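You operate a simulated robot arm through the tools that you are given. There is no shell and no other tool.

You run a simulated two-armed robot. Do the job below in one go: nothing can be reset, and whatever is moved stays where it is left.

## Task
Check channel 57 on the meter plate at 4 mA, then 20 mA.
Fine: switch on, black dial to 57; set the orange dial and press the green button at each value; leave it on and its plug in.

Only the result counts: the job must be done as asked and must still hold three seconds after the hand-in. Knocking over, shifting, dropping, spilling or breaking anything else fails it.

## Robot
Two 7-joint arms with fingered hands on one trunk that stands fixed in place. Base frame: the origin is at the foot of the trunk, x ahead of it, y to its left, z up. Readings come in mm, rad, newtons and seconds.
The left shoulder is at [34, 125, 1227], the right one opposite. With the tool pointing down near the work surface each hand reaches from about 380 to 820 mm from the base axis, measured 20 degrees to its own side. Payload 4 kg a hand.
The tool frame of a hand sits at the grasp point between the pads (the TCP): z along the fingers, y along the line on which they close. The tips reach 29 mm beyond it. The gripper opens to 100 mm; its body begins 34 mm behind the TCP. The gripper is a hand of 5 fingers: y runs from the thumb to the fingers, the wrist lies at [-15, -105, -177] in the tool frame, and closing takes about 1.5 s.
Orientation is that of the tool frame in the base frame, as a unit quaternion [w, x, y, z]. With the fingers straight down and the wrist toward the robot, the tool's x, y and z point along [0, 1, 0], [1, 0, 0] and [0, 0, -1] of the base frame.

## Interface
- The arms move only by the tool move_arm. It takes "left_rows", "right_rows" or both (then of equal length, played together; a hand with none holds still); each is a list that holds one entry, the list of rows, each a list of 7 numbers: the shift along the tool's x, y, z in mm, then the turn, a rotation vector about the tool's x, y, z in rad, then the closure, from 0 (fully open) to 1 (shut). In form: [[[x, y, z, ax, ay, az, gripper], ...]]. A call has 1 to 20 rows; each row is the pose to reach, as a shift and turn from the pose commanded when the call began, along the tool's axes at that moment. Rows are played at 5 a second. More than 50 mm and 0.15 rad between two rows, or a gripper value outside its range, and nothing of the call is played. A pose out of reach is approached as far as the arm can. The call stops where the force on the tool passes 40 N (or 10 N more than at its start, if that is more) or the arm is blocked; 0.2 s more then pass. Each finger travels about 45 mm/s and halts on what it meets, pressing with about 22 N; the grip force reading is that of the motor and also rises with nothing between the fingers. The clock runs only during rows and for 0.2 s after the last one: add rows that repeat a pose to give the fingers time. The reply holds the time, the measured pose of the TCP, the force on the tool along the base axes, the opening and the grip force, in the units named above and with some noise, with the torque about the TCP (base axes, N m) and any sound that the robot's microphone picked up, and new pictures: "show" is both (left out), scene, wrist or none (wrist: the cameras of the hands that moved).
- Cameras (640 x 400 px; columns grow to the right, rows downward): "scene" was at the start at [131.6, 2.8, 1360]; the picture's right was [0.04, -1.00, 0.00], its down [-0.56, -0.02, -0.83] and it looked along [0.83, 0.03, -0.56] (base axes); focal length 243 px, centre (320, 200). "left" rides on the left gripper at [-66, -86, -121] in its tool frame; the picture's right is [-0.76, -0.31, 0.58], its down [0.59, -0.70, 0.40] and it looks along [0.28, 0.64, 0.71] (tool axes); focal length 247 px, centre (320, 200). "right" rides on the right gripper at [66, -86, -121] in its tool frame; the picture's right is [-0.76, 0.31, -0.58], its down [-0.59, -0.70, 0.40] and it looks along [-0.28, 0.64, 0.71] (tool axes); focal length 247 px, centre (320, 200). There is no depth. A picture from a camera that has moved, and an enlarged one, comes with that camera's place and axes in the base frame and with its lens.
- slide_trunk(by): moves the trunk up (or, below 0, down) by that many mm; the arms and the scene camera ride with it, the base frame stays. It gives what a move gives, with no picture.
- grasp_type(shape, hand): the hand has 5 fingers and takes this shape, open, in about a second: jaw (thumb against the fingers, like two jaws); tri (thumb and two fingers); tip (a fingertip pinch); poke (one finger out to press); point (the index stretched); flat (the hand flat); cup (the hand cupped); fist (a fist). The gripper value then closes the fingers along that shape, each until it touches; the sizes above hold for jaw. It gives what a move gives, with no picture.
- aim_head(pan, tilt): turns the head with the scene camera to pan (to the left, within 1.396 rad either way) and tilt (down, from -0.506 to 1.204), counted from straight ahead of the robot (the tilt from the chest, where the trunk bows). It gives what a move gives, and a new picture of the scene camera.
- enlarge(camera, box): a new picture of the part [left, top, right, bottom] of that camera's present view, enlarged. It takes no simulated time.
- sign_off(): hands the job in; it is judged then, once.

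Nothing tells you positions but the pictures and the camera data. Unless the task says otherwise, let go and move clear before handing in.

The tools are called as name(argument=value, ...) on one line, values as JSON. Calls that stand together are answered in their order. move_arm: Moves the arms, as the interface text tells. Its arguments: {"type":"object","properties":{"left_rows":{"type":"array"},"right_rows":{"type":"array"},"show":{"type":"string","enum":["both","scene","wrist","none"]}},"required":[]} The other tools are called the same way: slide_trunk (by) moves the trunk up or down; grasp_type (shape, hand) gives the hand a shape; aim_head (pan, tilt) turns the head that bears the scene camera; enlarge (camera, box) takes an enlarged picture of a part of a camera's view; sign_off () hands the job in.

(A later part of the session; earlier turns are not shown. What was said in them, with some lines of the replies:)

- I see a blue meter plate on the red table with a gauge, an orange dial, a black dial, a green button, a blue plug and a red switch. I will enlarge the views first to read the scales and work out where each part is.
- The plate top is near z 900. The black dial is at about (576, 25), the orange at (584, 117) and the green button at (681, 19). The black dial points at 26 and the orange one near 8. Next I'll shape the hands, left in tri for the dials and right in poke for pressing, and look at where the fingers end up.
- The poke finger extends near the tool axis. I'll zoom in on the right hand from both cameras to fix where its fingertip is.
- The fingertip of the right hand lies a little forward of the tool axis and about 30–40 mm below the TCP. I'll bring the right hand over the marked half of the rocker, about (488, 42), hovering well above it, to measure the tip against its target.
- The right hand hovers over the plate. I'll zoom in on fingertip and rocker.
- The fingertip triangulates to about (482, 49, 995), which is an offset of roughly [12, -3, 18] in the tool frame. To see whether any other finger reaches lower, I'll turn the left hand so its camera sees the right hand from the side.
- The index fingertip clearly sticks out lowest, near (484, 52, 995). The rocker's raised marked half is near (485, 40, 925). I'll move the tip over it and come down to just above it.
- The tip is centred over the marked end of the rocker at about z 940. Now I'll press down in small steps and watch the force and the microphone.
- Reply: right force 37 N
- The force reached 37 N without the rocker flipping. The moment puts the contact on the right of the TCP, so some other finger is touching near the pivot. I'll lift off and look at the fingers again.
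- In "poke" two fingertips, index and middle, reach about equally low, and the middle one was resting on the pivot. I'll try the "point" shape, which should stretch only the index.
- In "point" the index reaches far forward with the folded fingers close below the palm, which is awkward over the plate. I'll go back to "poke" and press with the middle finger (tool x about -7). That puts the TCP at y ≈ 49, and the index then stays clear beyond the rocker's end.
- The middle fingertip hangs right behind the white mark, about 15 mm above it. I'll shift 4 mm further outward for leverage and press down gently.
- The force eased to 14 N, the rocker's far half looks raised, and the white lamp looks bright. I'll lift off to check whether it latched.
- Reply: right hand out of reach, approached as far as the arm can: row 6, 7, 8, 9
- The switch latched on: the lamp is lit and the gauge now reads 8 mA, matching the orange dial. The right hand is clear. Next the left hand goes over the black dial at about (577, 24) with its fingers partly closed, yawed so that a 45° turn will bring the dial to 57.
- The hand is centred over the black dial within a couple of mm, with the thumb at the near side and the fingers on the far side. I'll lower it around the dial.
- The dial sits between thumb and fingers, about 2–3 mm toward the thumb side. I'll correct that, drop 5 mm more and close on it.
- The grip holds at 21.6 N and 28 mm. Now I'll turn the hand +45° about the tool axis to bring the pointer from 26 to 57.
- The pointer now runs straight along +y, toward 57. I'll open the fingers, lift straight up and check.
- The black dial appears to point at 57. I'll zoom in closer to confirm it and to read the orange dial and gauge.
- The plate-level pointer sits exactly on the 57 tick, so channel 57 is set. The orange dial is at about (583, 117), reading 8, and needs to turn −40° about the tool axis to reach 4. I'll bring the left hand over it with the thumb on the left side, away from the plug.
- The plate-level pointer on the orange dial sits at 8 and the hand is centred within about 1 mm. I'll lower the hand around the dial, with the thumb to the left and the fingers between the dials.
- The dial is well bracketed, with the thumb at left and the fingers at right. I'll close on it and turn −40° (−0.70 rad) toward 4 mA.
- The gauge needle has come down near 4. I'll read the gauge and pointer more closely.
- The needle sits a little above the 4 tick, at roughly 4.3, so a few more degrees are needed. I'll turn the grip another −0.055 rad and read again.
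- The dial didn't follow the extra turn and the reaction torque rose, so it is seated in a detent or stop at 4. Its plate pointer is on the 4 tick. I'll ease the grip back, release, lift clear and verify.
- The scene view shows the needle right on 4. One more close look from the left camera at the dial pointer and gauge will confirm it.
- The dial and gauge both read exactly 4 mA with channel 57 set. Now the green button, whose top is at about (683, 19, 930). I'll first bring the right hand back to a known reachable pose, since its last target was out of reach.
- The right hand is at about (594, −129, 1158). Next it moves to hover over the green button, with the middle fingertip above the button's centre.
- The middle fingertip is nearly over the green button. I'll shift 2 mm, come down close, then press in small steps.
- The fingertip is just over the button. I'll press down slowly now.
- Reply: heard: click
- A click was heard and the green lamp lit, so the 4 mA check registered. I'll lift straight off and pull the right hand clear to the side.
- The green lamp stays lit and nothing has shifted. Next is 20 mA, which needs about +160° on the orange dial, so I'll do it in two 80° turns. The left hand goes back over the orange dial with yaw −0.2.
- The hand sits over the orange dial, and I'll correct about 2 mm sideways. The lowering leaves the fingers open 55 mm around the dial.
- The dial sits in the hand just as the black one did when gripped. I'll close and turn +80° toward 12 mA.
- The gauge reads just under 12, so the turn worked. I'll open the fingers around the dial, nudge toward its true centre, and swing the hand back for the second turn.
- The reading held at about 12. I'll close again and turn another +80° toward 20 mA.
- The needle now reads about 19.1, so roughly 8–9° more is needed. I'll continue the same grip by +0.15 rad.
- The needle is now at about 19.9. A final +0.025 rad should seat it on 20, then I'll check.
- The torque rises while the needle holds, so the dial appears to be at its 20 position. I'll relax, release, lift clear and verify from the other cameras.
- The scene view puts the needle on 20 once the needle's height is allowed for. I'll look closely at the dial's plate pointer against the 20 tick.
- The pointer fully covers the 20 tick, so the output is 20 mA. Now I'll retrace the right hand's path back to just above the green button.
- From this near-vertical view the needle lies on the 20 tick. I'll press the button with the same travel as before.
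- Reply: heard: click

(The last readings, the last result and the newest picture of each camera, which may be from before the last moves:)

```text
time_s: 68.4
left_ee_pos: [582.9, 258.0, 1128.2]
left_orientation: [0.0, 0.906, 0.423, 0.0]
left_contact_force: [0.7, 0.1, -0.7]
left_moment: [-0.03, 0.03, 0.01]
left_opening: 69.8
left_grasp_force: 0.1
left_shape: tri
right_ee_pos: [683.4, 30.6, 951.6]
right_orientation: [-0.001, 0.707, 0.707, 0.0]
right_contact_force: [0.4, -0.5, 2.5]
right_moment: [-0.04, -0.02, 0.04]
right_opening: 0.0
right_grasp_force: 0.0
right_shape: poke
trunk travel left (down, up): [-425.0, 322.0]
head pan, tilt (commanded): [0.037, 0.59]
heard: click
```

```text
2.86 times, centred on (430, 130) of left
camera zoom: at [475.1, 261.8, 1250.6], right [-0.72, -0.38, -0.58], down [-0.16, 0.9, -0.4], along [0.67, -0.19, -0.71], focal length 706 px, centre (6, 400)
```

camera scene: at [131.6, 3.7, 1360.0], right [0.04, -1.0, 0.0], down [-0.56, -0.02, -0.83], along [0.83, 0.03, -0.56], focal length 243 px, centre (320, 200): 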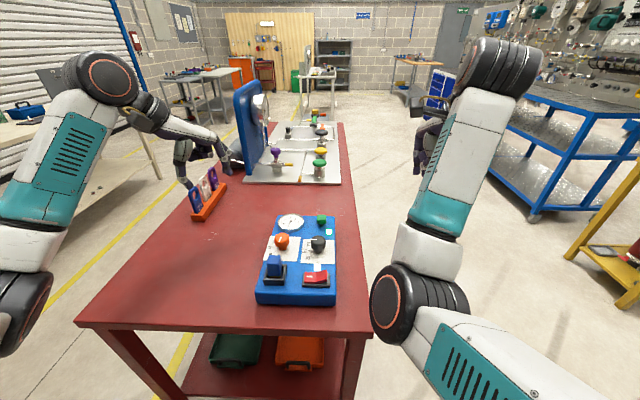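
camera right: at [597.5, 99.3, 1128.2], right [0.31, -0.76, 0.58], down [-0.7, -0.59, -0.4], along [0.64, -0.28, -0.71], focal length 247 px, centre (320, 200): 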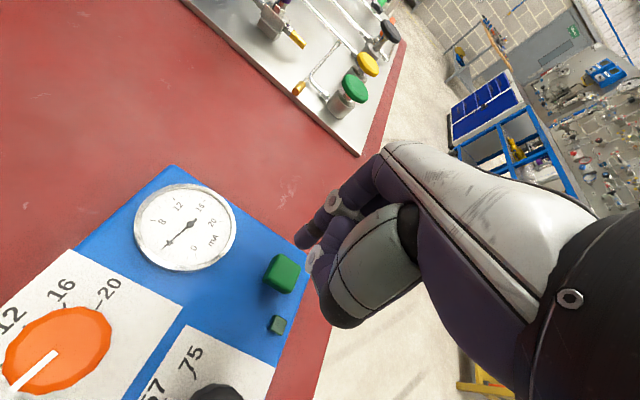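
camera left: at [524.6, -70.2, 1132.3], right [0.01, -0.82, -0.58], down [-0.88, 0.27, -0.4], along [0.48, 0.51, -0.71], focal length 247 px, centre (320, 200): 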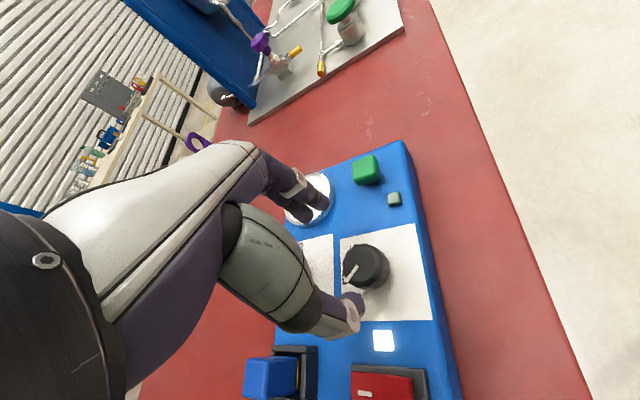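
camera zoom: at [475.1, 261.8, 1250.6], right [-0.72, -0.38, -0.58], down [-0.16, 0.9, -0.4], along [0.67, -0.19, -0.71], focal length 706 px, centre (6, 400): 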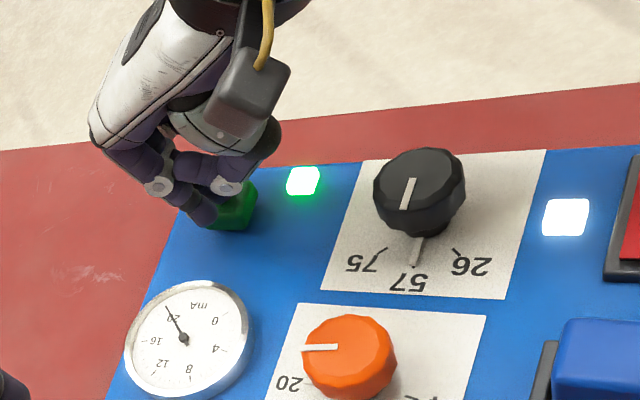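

A click was heard at 20 mA with the green lamp lit. I'll lift straight off, withdraw the right hand and take a last look at everything.

move_arm(right_rows=[[[0, 0, -10, 0, 0, 0, 0], [0, 0, -35, 0, 0, 0, 0], [0, 0, -70, 0, 0, 0, 0], [-20, -8, -100, 0, 0, 0, 0], [-50, -20, -120, 0, 0, 0, 0], [-85, -40, -140, 0, 0, 0, 0], [-120, -60, -160, 0, 0, 0, 0], [-155, -80, -180, 0, 0, 0, 0], [-190, -90, -190, 0, 0, 0, 0], [-220, -90, -190, 0, 0, 0, 0], [-220, -90, -190, 0, 0, 0, 0]]], show="scene")

enlarge(camera="left", box=[330, 60, 640, 300])

enlarge(camera="scene", box=[245, 205, 350, 310])

```text
time_s: 70.8
left_ee_pos: [582.3, 258.0, 1128.7]
left_orientation: [0.0, 0.906, 0.423, -0.002]
left_contact_force: [-0.1, 0.3, 0.4]
left_moment: [0.0, -0.02, -0.01]
left_opening: 69.9
left_grasp_force: 0.1
left_shape: tri
right_ee_pos: [594.6, -190.7, 1139.8]
right_orientation: [0.0, 0.707, 0.707, -0.001]
right_contact_force: [-0.1, -0.1, 0.1]
right_moment: [0.03, 0.01, 0.01]
right_opening: 0.0
right_grasp_force: 0.0
right_shape: poke
trunk travel left (down, up): [-425.0, 322.0]
head pan, tilt (commanded): [0.037, 0.59]
camera scene: at [131.5, 3.8, 1360.0], right [0.04, -1.0, 0.0], down [-0.56, -0.02, -0.83], along [0.83, 0.03, -0.56], focal length 243 px, centre (320, 200)
```

scene: 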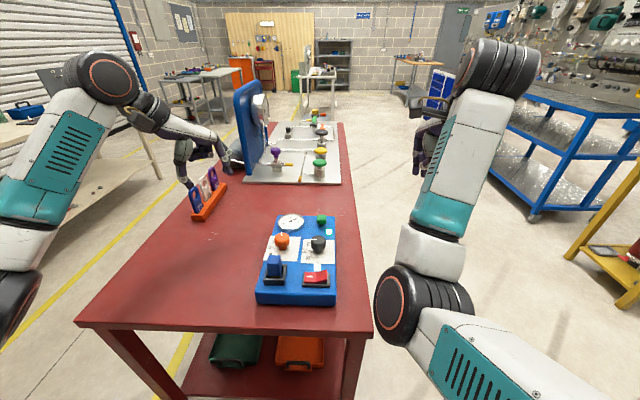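

```text
1.67 times, centred on (485, 180) of left
camera zoom: at [475.2, 262.6, 1250.4], right [-0.72, -0.38, -0.58], down [-0.16, 0.9, -0.4], along [0.67, -0.2, -0.71], focal length 412 px, centre (45, 233)
```

zoom: 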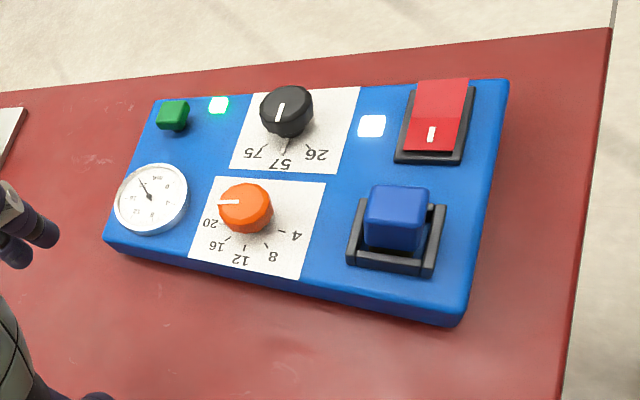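

```text
3.81 times, centred on (298, 258) of scene
camera zoom: at [131.5, 3.8, 1360.0], right [0.04, -1.0, 0.0], down [-0.56, -0.02, -0.83], along [0.83, 0.03, -0.56], focal length 925 px, centre (406, -19)
```

zoom: 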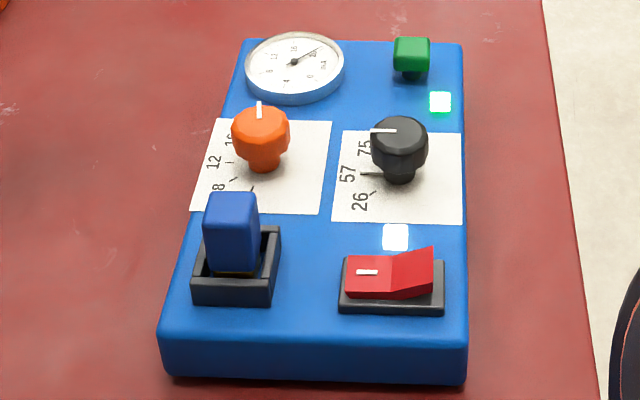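

The plate is on with its lamp lit. The black dial is at 57, the orange dial is at 20, the check lamp is green, and the plug is still in its socket. Nothing has shifted and both hands are clear, so I'm handing the job in.

sign_off()

```text
The job is handed in.
```

Channel 57 was checked at 4 mA and then at 20 mA, and the job is handed in. Each press of the green button gave a click. The check lamp lit green at the first press and stayed lit.

- **Power:** the red switch is on with its white lamp lit, and the plug is still in its socket.
- **Channel:** the black dial points at the 57 mark.
- **Current:** the gauge read 4 mA at the first press and 20 mA at the second. The orange dial was left at 20.

The first attempt at the switch pressed with about 37 N near its pivot and did not flip it; the second flipped it cleanly. In the last pictures nothing had moved or been knocked over, and both hands were clear of the plate.
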